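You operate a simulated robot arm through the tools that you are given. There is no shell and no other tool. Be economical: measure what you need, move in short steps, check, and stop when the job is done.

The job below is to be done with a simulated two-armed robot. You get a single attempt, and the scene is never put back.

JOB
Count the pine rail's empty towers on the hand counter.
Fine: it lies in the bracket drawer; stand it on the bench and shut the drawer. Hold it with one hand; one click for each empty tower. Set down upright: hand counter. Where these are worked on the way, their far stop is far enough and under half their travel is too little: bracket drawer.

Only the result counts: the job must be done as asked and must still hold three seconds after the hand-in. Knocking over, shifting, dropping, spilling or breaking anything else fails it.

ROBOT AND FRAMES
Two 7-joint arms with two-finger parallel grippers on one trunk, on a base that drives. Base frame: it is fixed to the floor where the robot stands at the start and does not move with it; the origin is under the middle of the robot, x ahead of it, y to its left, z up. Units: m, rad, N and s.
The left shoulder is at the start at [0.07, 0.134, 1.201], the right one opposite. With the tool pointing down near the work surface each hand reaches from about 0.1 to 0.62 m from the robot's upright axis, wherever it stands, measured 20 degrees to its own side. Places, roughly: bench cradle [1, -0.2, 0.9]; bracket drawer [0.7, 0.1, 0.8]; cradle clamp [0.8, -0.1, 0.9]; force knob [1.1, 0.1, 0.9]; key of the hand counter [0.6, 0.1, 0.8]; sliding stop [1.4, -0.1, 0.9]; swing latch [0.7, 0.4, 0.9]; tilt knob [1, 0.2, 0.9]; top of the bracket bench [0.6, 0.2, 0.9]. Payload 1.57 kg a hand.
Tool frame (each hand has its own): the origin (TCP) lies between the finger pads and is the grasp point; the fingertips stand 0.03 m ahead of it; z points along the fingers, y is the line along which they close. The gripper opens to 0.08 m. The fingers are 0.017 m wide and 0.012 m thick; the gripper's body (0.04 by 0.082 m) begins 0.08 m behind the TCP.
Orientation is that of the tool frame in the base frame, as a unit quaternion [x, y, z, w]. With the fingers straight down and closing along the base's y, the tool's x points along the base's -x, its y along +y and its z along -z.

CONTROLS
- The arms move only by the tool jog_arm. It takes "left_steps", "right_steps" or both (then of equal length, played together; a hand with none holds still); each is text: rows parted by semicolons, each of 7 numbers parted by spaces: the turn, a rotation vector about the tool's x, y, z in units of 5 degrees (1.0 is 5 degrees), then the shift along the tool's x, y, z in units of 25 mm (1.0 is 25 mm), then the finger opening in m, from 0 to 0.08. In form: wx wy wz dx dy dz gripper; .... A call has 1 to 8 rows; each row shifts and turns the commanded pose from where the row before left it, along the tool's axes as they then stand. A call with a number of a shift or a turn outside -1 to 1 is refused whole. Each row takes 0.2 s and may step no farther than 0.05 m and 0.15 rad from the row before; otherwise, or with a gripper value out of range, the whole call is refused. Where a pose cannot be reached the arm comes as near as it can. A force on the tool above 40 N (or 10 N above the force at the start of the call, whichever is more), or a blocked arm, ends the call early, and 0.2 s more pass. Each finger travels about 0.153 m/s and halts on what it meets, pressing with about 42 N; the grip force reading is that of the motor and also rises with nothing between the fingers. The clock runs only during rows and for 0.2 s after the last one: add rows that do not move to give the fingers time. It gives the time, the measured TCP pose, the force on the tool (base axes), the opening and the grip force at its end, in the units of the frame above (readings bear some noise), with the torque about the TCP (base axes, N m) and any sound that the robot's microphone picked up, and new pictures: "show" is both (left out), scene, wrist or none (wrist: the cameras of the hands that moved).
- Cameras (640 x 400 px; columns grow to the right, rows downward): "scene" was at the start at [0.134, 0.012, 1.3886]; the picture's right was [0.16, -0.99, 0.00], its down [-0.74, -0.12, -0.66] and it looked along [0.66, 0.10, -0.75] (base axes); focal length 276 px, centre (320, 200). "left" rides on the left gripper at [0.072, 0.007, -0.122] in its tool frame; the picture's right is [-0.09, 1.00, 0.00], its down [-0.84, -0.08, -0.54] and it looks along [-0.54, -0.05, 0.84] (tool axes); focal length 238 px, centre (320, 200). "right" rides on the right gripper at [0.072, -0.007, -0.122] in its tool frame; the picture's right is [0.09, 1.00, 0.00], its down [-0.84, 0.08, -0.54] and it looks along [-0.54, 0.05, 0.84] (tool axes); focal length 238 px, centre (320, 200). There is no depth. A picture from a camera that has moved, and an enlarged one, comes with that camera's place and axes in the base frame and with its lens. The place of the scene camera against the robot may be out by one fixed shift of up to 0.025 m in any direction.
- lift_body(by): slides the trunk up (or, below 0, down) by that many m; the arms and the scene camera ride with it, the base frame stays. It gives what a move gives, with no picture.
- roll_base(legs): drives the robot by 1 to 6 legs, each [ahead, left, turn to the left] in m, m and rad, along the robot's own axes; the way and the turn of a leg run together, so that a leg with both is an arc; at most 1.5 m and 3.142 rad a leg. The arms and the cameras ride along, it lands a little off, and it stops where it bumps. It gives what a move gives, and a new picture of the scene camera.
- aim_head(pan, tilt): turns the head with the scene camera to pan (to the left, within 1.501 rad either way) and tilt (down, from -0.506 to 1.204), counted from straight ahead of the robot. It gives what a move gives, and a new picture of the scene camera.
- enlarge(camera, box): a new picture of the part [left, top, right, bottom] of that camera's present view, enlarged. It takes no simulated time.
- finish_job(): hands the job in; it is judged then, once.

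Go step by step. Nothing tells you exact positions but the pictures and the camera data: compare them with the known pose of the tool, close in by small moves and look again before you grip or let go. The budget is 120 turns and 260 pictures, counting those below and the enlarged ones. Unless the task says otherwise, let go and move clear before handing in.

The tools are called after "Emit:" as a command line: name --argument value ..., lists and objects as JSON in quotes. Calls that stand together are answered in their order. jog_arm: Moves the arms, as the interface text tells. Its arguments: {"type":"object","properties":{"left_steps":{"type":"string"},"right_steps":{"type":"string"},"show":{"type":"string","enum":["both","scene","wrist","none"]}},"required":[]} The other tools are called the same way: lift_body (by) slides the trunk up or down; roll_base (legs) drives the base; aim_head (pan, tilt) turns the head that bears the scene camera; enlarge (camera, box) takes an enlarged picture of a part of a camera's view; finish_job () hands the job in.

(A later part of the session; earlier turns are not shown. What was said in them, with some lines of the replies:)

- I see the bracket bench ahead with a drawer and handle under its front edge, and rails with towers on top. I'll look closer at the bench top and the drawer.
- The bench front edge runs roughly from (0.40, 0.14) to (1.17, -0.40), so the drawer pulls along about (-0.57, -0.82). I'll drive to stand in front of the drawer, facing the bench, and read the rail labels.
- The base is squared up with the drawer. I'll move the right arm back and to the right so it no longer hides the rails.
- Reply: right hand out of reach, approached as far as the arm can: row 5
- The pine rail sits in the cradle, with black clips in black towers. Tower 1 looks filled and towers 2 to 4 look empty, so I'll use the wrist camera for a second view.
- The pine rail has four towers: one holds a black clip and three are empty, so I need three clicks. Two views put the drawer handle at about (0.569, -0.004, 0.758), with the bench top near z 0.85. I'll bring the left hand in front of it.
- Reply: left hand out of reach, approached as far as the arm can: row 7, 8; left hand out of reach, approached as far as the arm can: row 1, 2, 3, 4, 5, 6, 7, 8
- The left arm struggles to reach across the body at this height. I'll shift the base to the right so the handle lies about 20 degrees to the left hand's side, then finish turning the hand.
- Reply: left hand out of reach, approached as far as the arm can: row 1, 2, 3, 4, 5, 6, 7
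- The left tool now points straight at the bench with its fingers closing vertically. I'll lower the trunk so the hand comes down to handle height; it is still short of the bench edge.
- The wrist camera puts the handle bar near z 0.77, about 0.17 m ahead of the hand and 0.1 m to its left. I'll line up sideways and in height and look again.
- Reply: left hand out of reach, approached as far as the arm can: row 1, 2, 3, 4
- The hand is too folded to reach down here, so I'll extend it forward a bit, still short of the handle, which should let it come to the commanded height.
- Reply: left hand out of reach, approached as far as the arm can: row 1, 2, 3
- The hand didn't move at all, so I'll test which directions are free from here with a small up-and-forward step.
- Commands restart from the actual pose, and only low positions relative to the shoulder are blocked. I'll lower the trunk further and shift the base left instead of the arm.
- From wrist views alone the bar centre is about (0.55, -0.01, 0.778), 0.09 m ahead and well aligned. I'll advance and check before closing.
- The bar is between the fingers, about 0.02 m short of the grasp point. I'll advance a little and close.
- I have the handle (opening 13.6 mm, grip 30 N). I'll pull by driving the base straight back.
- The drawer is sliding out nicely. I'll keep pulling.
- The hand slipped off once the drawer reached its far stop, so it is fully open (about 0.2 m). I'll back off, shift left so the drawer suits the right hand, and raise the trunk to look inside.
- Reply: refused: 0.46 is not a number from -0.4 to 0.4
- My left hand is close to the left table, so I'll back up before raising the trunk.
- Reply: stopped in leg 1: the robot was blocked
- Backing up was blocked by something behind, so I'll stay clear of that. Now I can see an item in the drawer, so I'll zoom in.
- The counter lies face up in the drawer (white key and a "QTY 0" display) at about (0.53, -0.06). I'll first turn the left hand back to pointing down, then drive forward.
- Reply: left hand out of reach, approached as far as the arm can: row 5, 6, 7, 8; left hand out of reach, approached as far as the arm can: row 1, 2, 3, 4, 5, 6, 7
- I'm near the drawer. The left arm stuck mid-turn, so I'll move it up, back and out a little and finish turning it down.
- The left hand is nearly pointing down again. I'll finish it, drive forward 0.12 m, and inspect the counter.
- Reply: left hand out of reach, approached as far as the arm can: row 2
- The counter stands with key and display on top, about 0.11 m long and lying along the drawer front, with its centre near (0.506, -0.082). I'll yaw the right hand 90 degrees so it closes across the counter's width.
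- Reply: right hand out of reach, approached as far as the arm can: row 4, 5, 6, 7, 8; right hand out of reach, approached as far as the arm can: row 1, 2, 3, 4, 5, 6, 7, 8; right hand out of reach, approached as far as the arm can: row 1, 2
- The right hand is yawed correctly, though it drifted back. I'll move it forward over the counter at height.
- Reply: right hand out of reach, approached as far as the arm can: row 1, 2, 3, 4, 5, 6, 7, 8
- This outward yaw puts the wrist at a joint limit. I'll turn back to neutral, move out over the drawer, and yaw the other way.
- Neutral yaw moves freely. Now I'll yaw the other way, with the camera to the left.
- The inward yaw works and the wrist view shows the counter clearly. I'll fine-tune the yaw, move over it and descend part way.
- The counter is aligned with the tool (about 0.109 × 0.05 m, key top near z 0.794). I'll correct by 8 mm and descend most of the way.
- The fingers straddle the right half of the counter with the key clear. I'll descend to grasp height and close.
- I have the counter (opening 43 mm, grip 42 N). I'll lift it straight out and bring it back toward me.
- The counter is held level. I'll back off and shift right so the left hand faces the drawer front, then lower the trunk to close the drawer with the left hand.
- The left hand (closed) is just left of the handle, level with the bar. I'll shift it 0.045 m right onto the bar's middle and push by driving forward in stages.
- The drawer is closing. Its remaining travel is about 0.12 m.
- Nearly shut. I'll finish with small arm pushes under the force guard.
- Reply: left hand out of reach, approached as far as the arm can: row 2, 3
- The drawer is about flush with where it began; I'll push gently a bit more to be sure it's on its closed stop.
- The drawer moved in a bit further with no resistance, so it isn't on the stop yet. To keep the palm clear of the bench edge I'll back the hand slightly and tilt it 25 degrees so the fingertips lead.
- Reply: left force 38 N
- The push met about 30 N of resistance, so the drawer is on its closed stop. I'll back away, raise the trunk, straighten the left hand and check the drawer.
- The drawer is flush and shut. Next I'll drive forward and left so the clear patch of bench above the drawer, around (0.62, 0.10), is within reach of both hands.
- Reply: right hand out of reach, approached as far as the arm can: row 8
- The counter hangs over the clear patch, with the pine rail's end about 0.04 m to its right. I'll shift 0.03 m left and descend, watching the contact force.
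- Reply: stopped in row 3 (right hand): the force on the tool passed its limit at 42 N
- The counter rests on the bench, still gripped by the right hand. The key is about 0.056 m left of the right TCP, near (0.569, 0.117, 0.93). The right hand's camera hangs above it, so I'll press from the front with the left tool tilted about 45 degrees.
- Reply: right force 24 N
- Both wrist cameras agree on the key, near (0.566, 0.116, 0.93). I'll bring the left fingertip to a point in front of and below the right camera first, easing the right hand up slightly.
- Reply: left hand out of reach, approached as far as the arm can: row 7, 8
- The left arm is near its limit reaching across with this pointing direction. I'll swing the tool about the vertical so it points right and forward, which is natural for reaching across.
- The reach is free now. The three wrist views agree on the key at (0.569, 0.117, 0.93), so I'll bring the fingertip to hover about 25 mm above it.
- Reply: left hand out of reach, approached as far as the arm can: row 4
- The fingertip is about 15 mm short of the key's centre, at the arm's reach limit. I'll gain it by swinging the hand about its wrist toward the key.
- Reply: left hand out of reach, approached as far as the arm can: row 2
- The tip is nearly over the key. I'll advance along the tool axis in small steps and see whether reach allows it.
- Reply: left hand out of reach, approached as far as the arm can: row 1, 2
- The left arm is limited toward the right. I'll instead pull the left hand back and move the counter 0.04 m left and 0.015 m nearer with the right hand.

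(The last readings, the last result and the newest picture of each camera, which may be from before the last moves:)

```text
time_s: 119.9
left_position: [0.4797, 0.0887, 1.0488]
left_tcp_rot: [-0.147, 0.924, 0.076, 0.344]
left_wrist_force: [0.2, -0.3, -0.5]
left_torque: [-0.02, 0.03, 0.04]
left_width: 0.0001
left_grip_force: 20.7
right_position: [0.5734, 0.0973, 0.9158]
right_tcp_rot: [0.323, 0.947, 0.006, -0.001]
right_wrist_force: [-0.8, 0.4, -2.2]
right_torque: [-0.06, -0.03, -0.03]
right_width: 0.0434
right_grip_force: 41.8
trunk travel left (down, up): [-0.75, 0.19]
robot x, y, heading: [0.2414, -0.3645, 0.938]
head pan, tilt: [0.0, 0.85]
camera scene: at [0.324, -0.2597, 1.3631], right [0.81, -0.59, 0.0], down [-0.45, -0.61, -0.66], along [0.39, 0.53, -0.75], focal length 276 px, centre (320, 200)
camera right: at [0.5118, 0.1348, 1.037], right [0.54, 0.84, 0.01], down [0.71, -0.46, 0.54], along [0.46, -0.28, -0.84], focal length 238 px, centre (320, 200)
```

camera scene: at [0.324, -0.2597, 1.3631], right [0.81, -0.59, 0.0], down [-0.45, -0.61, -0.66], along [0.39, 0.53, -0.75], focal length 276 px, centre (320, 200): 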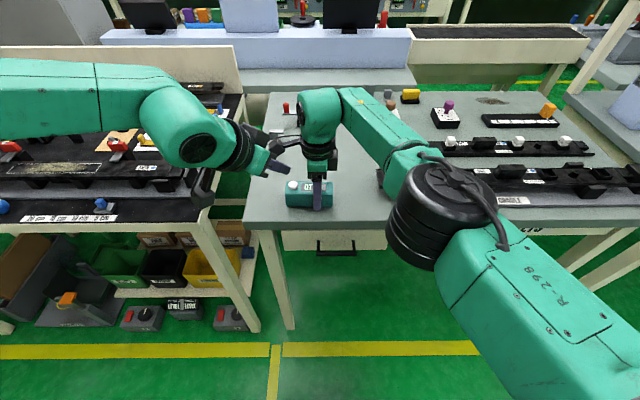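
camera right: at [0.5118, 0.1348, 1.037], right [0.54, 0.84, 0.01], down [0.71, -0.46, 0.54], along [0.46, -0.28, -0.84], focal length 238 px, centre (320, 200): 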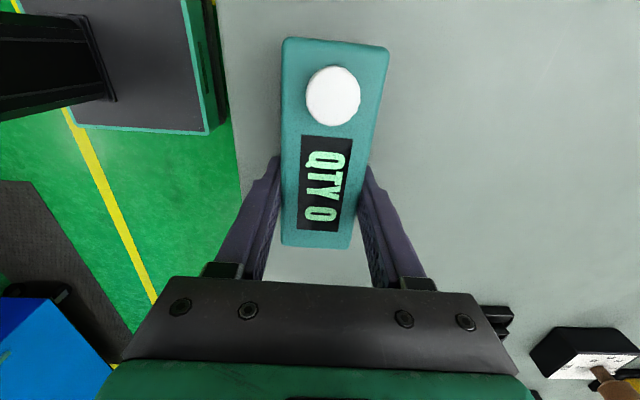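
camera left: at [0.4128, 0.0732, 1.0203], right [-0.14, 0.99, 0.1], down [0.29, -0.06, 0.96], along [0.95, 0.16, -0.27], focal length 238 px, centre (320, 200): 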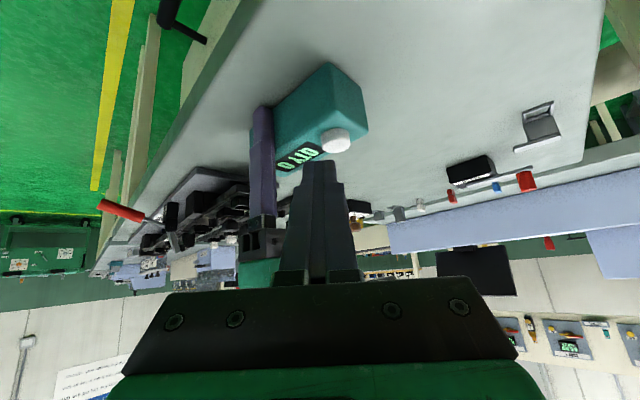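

The right camera and the left hand are close together now, so I'll drop and retract the left hand before coming in under it, and set the counter down again.

Emit:
jog_arm --left_steps "0 0 0 0.7 -0.17 0.51 0; 0 0 0 0.7 -0.17 0.51 0; 0 0 0 0.7 -0.17 0.51 0; 0 0 0 -0.53 0.65 0.82 0; 0 0 0 -0.53 0.65 0.82 0; 0 0 0 0 0 0 0" --right_steps "0 0 0 0 0 0.08 0.03; 0 0 0 0 0 0.06 0.03; 0 0 0 0 0 0 0.03; 0 0 0 0 0 0 0.03; 0 0 0 0 0 0 0.03; 0 0 0 0 0 0 0.03"

Emit:
enlarge --camera "scene" --box '[230, 130, 358, 210]'

```text
time_s: 121.3
left_position: [0.5044, 0.1206, 0.9709]
left_tcp_rot: [-0.147, 0.924, 0.074, 0.345]
left_wrist_force: [-0.4, 0.1, -0.8]
left_torque: [-0.01, -0.03, -0.02]
left_width: 0.0001
left_grip_force: 21.4
right_position: [0.5743, 0.0965, 0.9111]
right_tcp_rot: [0.323, 0.946, 0.006, -0.001]
right_wrist_force: [-0.4, -0.1, -1.7]
right_torque: [-0.02, -0.05, -0.01]
right_width: 0.0435
right_grip_force: 42.1
trunk travel left (down, up): [-0.75, 0.19]
robot x, y, heading: [0.2451, -0.3657, 0.936]
head pan, tilt: [0.0, 0.85]
camera scene: at [0.3241, -0.2604, 1.3631], right [0.81, -0.59, 0.0], down [-0.45, -0.6, -0.66], along [0.39, 0.53, -0.75], focal length 276 px, centre (320, 200)
camera right: at [0.5123, 0.1345, 1.0337], right [0.54, 0.84, 0.01], down [0.71, -0.46, 0.54], along [0.46, -0.28, -0.84], focal length 238 px, centre (320, 200)
camera left: at [0.3766, 0.0817, 1.0152], right [-0.26, 0.96, 0.1], down [0.29, -0.02, 0.96], along [0.92, 0.27, -0.28], focal length 238 px, centre (320, 200)
```

scene: 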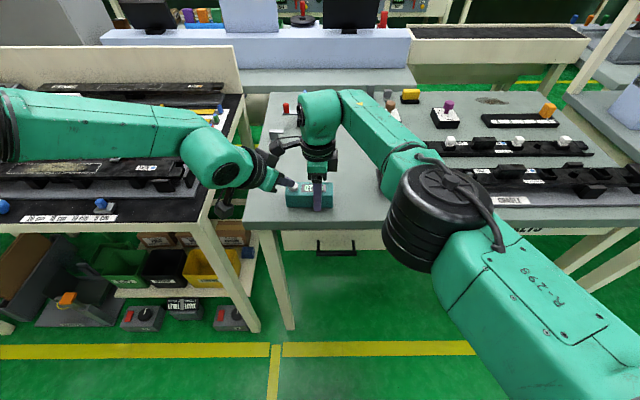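
right: 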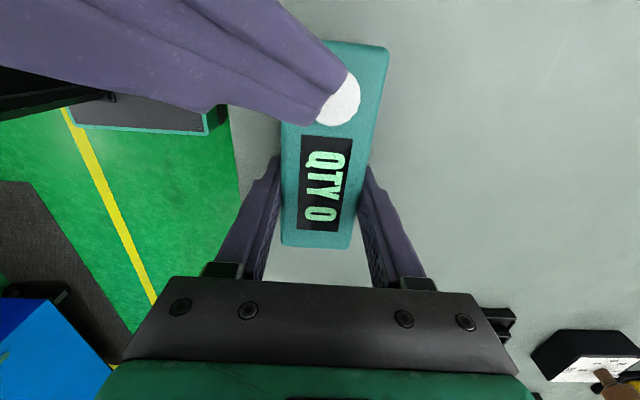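
left: 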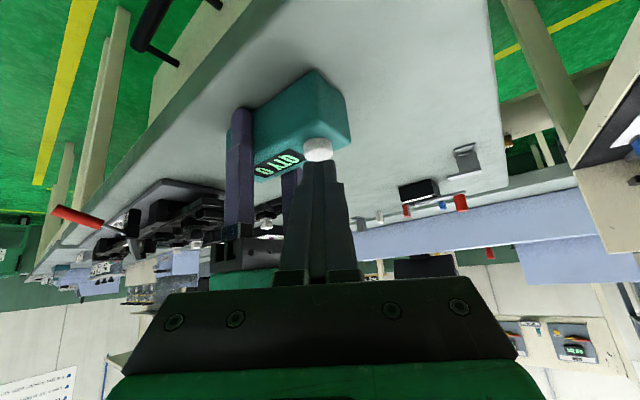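

```text
5.00 times, centred on (294, 170) of scene
camera zoom: at [0.3241, -0.2604, 1.3631], right [0.81, -0.59, 0.0], down [-0.45, -0.6, -0.66], along [0.39, 0.53, -0.75], focal length 1382 px, centre (450, 350)
```

zoom: 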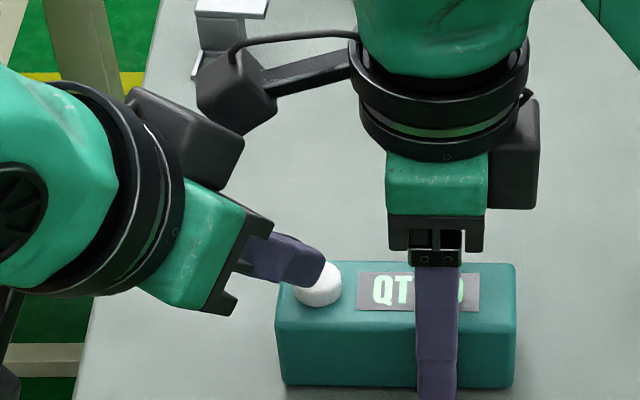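

The fingertip is right at the key. I'll seat the counter 1 mm lower, bring the tip to the key and press gently, listening for a click.

Emit:
jog_arm --left_steps "0 0 0 0 0 0 0; 0 0 0 0 0 0.24 0; 0 0 0 0 0 0.24 0; 0 0 0 0 0 0.2 0; 0 0 0 0.05 0 0.06 0; 0 0 0 0 0 0 0" --right_steps "0 0 0 0 0 0.04 0.03; 0 0 0 0 0 0 0.03; 0 0 0 0 0 0 0.03; 0 0 0 0 0 0 0.03; 0 0 0 0 0 0 0.03; 0 0 0 0 0 0 0.03" --show "none"

Emit:
enlarge --camera "scene" --box '[262, 160, 342, 210]'

Emit:
enlarge --camera "right" --box '[220, 20, 460, 170]'

```text
time_s: 122.7
left_position: [0.5148, 0.1249, 0.9589]
left_tcp_rot: [-0.147, 0.924, 0.075, 0.345]
left_wrist_force: [-0.7, -0.5, 3.0]
left_torque: [0.05, -0.06, 0.01]
left_width: 0.0
left_grip_force: 21.3
right_position: [0.5725, 0.0966, 0.9115]
right_tcp_rot: [0.323, 0.946, 0.007, -0.002]
right_wrist_force: [0.6, 2.2, 4.5]
right_torque: [-0.12, 0.02, -0.09]
right_width: 0.0434
right_grip_force: 42.1
trunk travel left (down, up): [-0.75, 0.19]
robot x, y, heading: [0.2418, -0.366, 0.936]
head pan, tilt: [0.0, 0.85]
heard: click
```

```text
8.00 times, centred on (302, 185) of scene
camera zoom: at [0.3235, -0.2606, 1.3633], right [0.81, -0.59, 0.0], down [-0.45, -0.6, -0.66], along [0.39, 0.53, -0.75], focal length 2212 px, centre (464, 320)
```

zoom: 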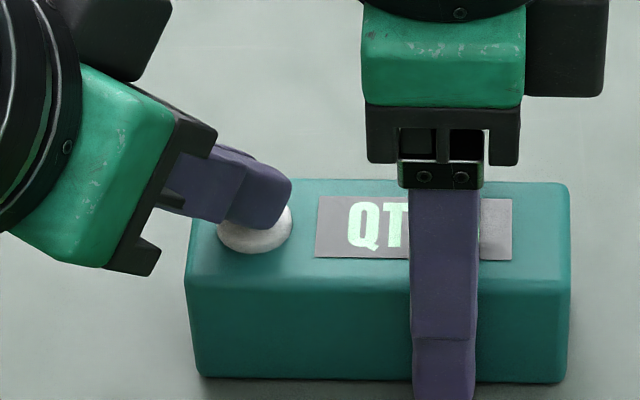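

```text
2.67 times, centred on (340, 95) of right
camera zoom: at [0.5122, 0.1344, 1.0332], right [0.54, 0.84, 0.01], down [0.71, -0.46, 0.54], along [0.46, -0.28, -0.84], focal length 636 px, centre (267, 480)
```

zoom: 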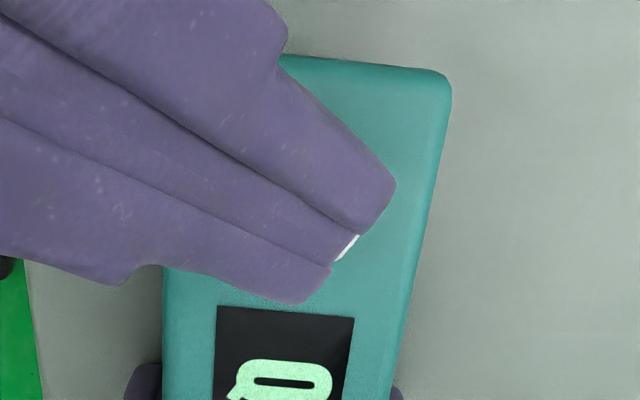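

A click was heard at only 3 N. I'll lift off and read the display.

Emit:
jog_arm --left_steps "0 0 0 0 0 -0.3 0; 0 0 0 0 0 -0.3 0; 0 0 0 0 0 0 0" --show "none"

Emit:
enlarge --camera "right" --box '[200, 20, 480, 260]'

```text
time_s: 123.5
left_position: [0.5043, 0.1208, 0.9688]
left_tcp_rot: [-0.147, 0.924, 0.075, 0.344]
left_wrist_force: [-0.5, 0.2, 0.1]
left_torque: [0.03, 0.0, -0.01]
left_width: 0.0
left_grip_force: 21.0
right_position: [0.5731, 0.0961, 0.9109]
right_tcp_rot: [0.323, 0.946, 0.006, -0.001]
right_wrist_force: [0.0, 1.7, 7.2]
right_torque: [-0.09, 0.09, -0.05]
right_width: 0.0438
right_grip_force: 42.5
trunk travel left (down, up): [-0.75, 0.19]
robot x, y, heading: [0.2431, -0.3619, 0.933]
head pan, tilt: [0.0, 0.85]
```

```text
1.67 times, centred on (340, 140) of right
camera zoom: at [0.5122, 0.1343, 1.0332], right [0.54, 0.84, 0.01], down [0.71, -0.46, 0.54], along [0.46, -0.28, -0.84], focal length 397 px, centre (287, 300)
```

zoom: 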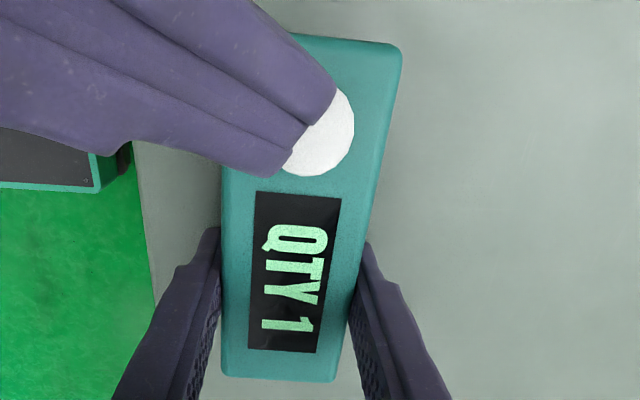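

The display reads QTY 1. I'll repeat the same press and release for the second click.

Emit:
jog_arm --left_steps "0 0 0 0 0 0.3 0; 0 0 0 0 0 0.3 0; 0 0 0 0 0 0 0; 0 0 0 0 0 -0.3 0; 0 0 0 0 0 -0.3 0; 0 0 0 0 0 0 0" --show "none"

Emit:
enlarge --camera "right" --box '[200, 20, 480, 260]'

```text
time_s: 124.9
left_position: [0.5058, 0.1205, 0.9701]
left_tcp_rot: [-0.147, 0.924, 0.074, 0.344]
left_wrist_force: [0.6, 0.3, -0.2]
left_torque: [0.02, -0.01, 0.05]
left_width: 0.0
left_grip_force: 20.6
right_position: [0.5731, 0.0957, 0.9126]
right_tcp_rot: [0.323, 0.946, 0.006, -0.002]
right_wrist_force: [-0.3, 1.8, 6.7]
right_torque: [-0.11, 0.12, -0.02]
right_width: 0.0436
right_grip_force: 42.0
trunk travel left (down, up): [-0.75, 0.19]
robot x, y, heading: [0.2423, -0.3624, 0.936]
head pan, tilt: [0.0, 0.85]
heard: click
```

```text
1.67 times, centred on (340, 140) of right
camera zoom: at [0.5121, 0.1342, 1.0331], right [0.54, 0.84, 0.01], down [0.71, -0.46, 0.54], along [0.46, -0.28, -0.84], focal length 397 px, centre (287, 300)
```

zoom: 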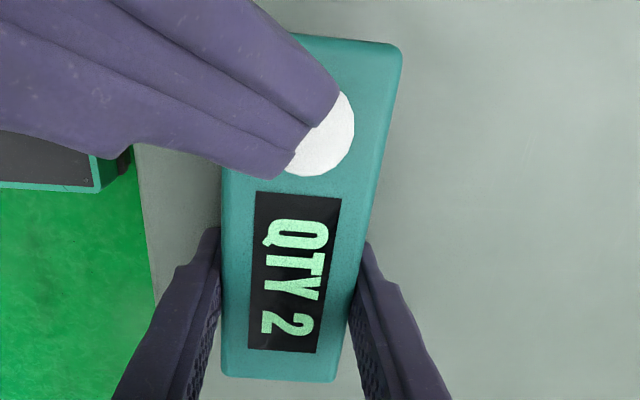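

The display reads QTY 2. Before the last click I'll recheck the partly hidden second tower from this viewpoint.

Emit:
enlarge --camera "scene" --box '[370, 150, 530, 250]'

Emit:
enlarge --camera "left" --box '[0, 150, 320, 300]'

```text
4.00 times, centred on (450, 200) of scene
camera zoom: at [0.3235, -0.2608, 1.3632], right [0.81, -0.59, 0.0], down [-0.45, -0.6, -0.66], along [0.39, 0.53, -0.75], focal length 1106 px, centre (-200, 200)
```

zoom: 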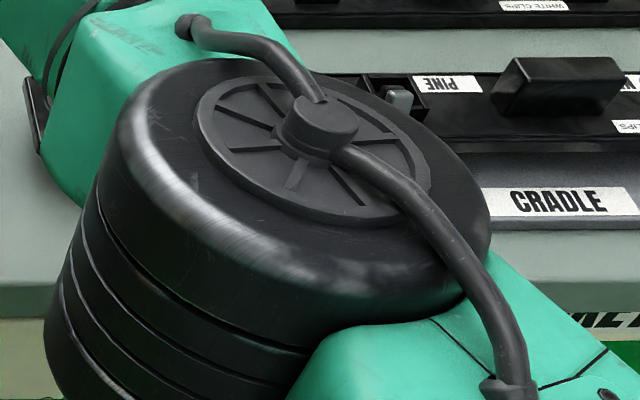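

```text
2.00 times, centred on (160, 225) of left
camera zoom: at [0.3777, 0.0821, 1.0127], right [-0.26, 0.96, 0.1], down [0.29, -0.02, 0.96], along [0.92, 0.27, -0.28], focal length 477 px, centre (640, 150)
```

zoom: 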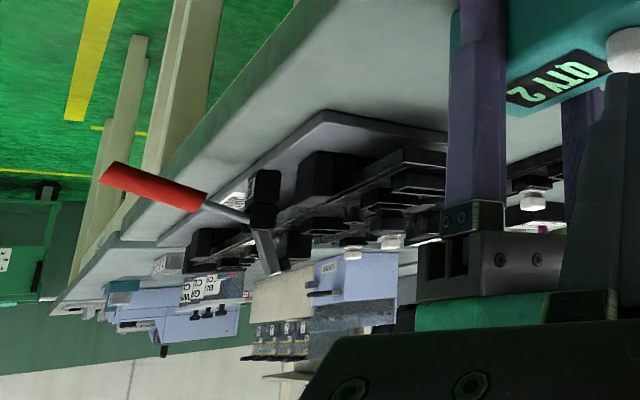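

Tower 2 shows only its low frame with no clip standing in it, so three towers are empty. I'll make the third click.

Emit:
jog_arm --left_steps "0 0 0 0 0 0.3 0; 0 0 0 0 0 0.3 0; 0 0 0 0 0 0 0; 0 0 0 0 0 -0.3 0; 0 0 0 0 0 -0.3 0; 0 0 0 0 0 0 0" --show "none"

Emit:
enlarge --camera "right" --box '[200, 20, 480, 260]'

```text
time_s: 126.3
left_position: [0.5058, 0.1216, 0.9688]
left_tcp_rot: [-0.147, 0.924, 0.075, 0.344]
left_wrist_force: [0.6, 0.8, -0.6]
left_torque: [-0.02, 0.01, 0.01]
left_width: 0.0
left_grip_force: 21.6
right_position: [0.5741, 0.0958, 0.9112]
right_tcp_rot: [0.323, 0.946, 0.006, -0.002]
right_wrist_force: [-0.7, 0.7, 6.5]
right_torque: [-0.1, 0.13, -0.02]
right_width: 0.0433
right_grip_force: 42.0
trunk travel left (down, up): [-0.75, 0.19]
robot x, y, heading: [0.2393, -0.3609, 0.931]
head pan, tilt: [0.0, 0.85]
heard: click
```

```text
1.67 times, centred on (340, 140) of right
camera zoom: at [0.512, 0.1341, 1.0331], right [0.54, 0.84, 0.01], down [0.71, -0.46, 0.54], along [0.46, -0.28, -0.84], focal length 397 px, centre (287, 300)
```

zoom: 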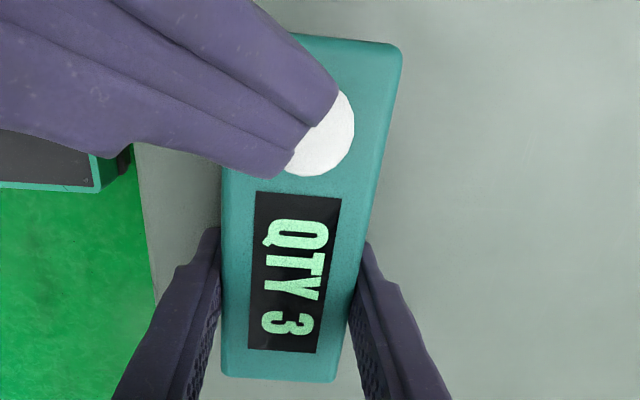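

The display reads QTY 3. I'll withdraw the left hand the way it came, then release the counter with the right hand.

Emit:
jog_arm --left_steps "0 0 0 0.53 -0.65 -0.82 0; 0 0 0 0.53 -0.65 -0.82 0; 0 0 0 0 0 -1 0; 0 0 0 0 0 -1 0; 0 0 0 0 0 -1 0; 0 0 0 0 0 -1 0" --show "none"

Emit:
jog_arm --right_steps "0 0 0 0 0 0 0.044; 0 0 0 0 0 0 0.05; 0 0 0 0 0 0 0.06; 0 0 0 0 0 0 0.075; 0 0 0 0 0 0 0.075"

```text
time_s: 127.7
left_position: [0.4084, 0.0493, 1.057]
left_tcp_rot: [-0.147, 0.924, 0.075, 0.345]
left_wrist_force: [1.3, 0.4, 0.2]
left_torque: [0.02, -0.01, -0.01]
left_width: 0.0
left_grip_force: 21.0
right_position: [0.5728, 0.0954, 0.9113]
right_tcp_rot: [0.323, 0.946, 0.006, -0.001]
right_wrist_force: [-1.0, -0.4, 5.6]
right_torque: [-0.06, 0.23, -0.05]
right_width: 0.0435
right_grip_force: 41.7
trunk travel left (down, up): [-0.75, 0.19]
robot x, y, heading: [0.2436, -0.3665, 0.935]
head pan, tilt: [0.0, 0.85]
```

```text
time_s: 128.9
left_position: [0.4092, 0.0498, 1.0553]
left_tcp_rot: [-0.147, 0.924, 0.075, 0.344]
left_wrist_force: [0.0, 1.0, 0.5]
left_torque: [-0.01, 0.02, -0.02]
left_width: 0.0
left_grip_force: 21.4
right_position: [0.5734, 0.0956, 0.9113]
right_tcp_rot: [0.323, 0.946, 0.006, -0.002]
right_wrist_force: [0.2, 0.5, 0.1]
right_torque: [0.04, -0.01, -0.01]
right_width: 0.0749
right_grip_force: 0.0
trunk travel left (down, up): [-0.75, 0.19]
robot x, y, heading: [0.2401, -0.3639, 0.94]
head pan, tilt: [0.0, 0.85]
camera scene: at [0.324, -0.2599, 1.3631], right [0.81, -0.59, 0.0], down [-0.45, -0.61, -0.66], along [0.39, 0.53, -0.75], focal length 276 px, centre (320, 200)
camera right: at [0.5125, 0.1348, 1.0326], right [0.54, 0.84, 0.01], down [0.71, -0.46, 0.54], along [0.46, -0.28, -0.84], focal length 238 px, centre (320, 200)
```

scene: 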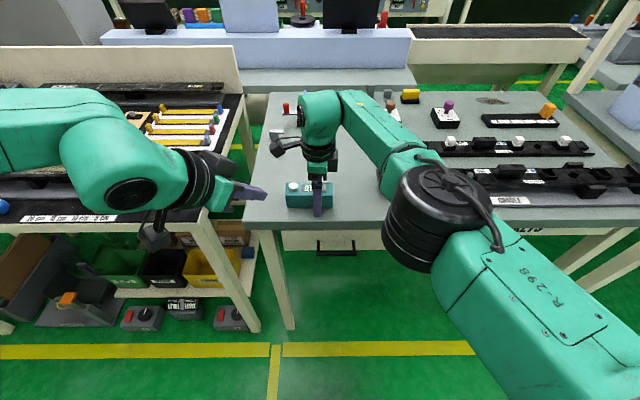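
right: 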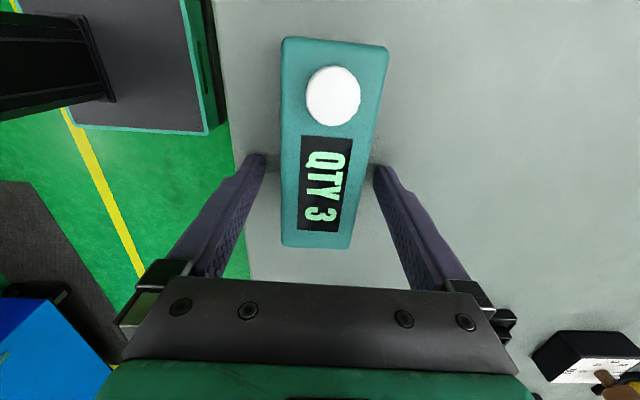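

The counter stands free and upright on the bench. I'll raise the right hand straight up and clear, then back off and check everything.

Emit:
jog_arm --right_steps "0 0 0 0 0 -0.5 0.08; 0 0 0 0 0 -1 0.08; 0 0 0 0 0 -1 0.08; 0 0 0 0 0 -1 0.08; 0 0 0 0 0 -1 0.08; 0 0 0 0 0 -1 0.08; 0 0 0 0 0 -1 0.08" --show "none"

Emit:
roll_base --legs '[[-0.2, 0, 0]]'

Emit:
enlarge --camera "scene" --box '[240, 60, 560, 260]'

```text
time_s: 130.5
left_position: [0.4104, 0.0499, 1.057]
left_tcp_rot: [-0.147, 0.924, 0.075, 0.344]
left_wrist_force: [0.6, -0.4, -0.7]
left_torque: [0.0, 0.0, 0.02]
left_width: 0.0
left_grip_force: 21.7
right_position: [0.5724, 0.0895, 1.0724]
right_tcp_rot: [0.323, 0.946, 0.006, -0.002]
right_wrist_force: [-0.8, -0.3, -0.2]
right_torque: [-0.01, -0.01, 0.02]
right_width: 0.0802
right_grip_force: 0.1
right hand out of reach, approached as far as the arm can: row 7
trunk travel left (down, up): [-0.75, 0.19]
robot x, y, heading: [0.2414, -0.3604, 0.933]
head pan, tilt: [0.0, 0.85]
```

```text
time_s: 132.1
left_position: [0.2924, -0.1086, 1.0548]
left_tcp_rot: [-0.147, 0.925, 0.073, 0.343]
left_wrist_force: [0.0, 0.8, -0.3]
left_torque: [0.0, 0.01, -0.03]
left_width: 0.0001
left_grip_force: 21.1
right_position: [0.4556, -0.0689, 1.0707]
right_tcp_rot: [0.324, 0.946, 0.005, -0.002]
right_wrist_force: [0.3, 0.0, -0.7]
right_torque: [-0.01, 0.04, -0.01]
right_width: 0.08
right_grip_force: 0.0
trunk travel left (down, up): [-0.75, 0.19]
robot x, y, heading: [0.1281, -0.5219, 0.936]
head pan, tilt: [0.0, 0.85]
camera scene: at [0.2072, -0.4186, 1.3628], right [0.8, -0.59, 0.0], down [-0.45, -0.61, -0.66], along [0.39, 0.53, -0.75], focal length 276 px, centre (320, 200)
```

scene: 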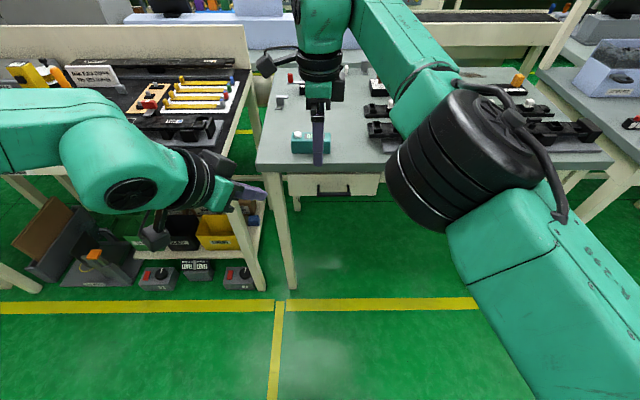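

```text
2.00 times, centred on (400, 160) of scene
camera zoom: at [0.2072, -0.4186, 1.3628], right [0.8, -0.59, 0.0], down [-0.45, -0.61, -0.66], along [0.39, 0.53, -0.75], focal length 553 px, centre (160, 280)
```

zoom: 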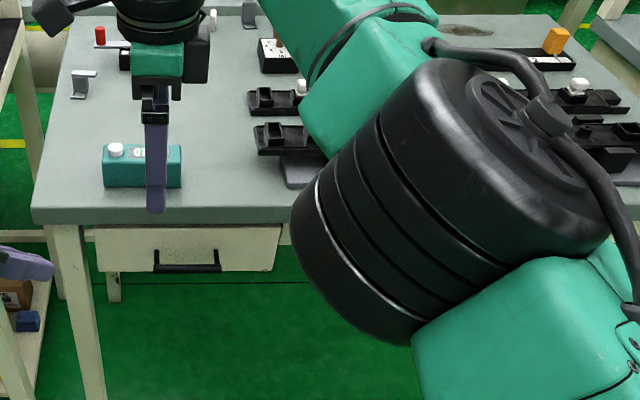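

The counter stands upright on the bench reading 3, the drawer is shut, and both hands are clear, so I'm handing in.

Emit:
finish_job

```text
The job is handed in.
```

I counted three empty towers on the pine rail and clicked the hand counter three times; its display reads QTY 3. I held it with the right hand for every click. It now stands upright on the bench, and the bracket drawer is shut against its stop.

- **Tower check:** the second tower was partly hidden behind the clamp lever. It looked empty from every angle I checked.
- **Possible problem:** early on, the base backed into something behind the robot and was blocked. I didn't see what it hit, so I can't rule out that it shifted slightly.
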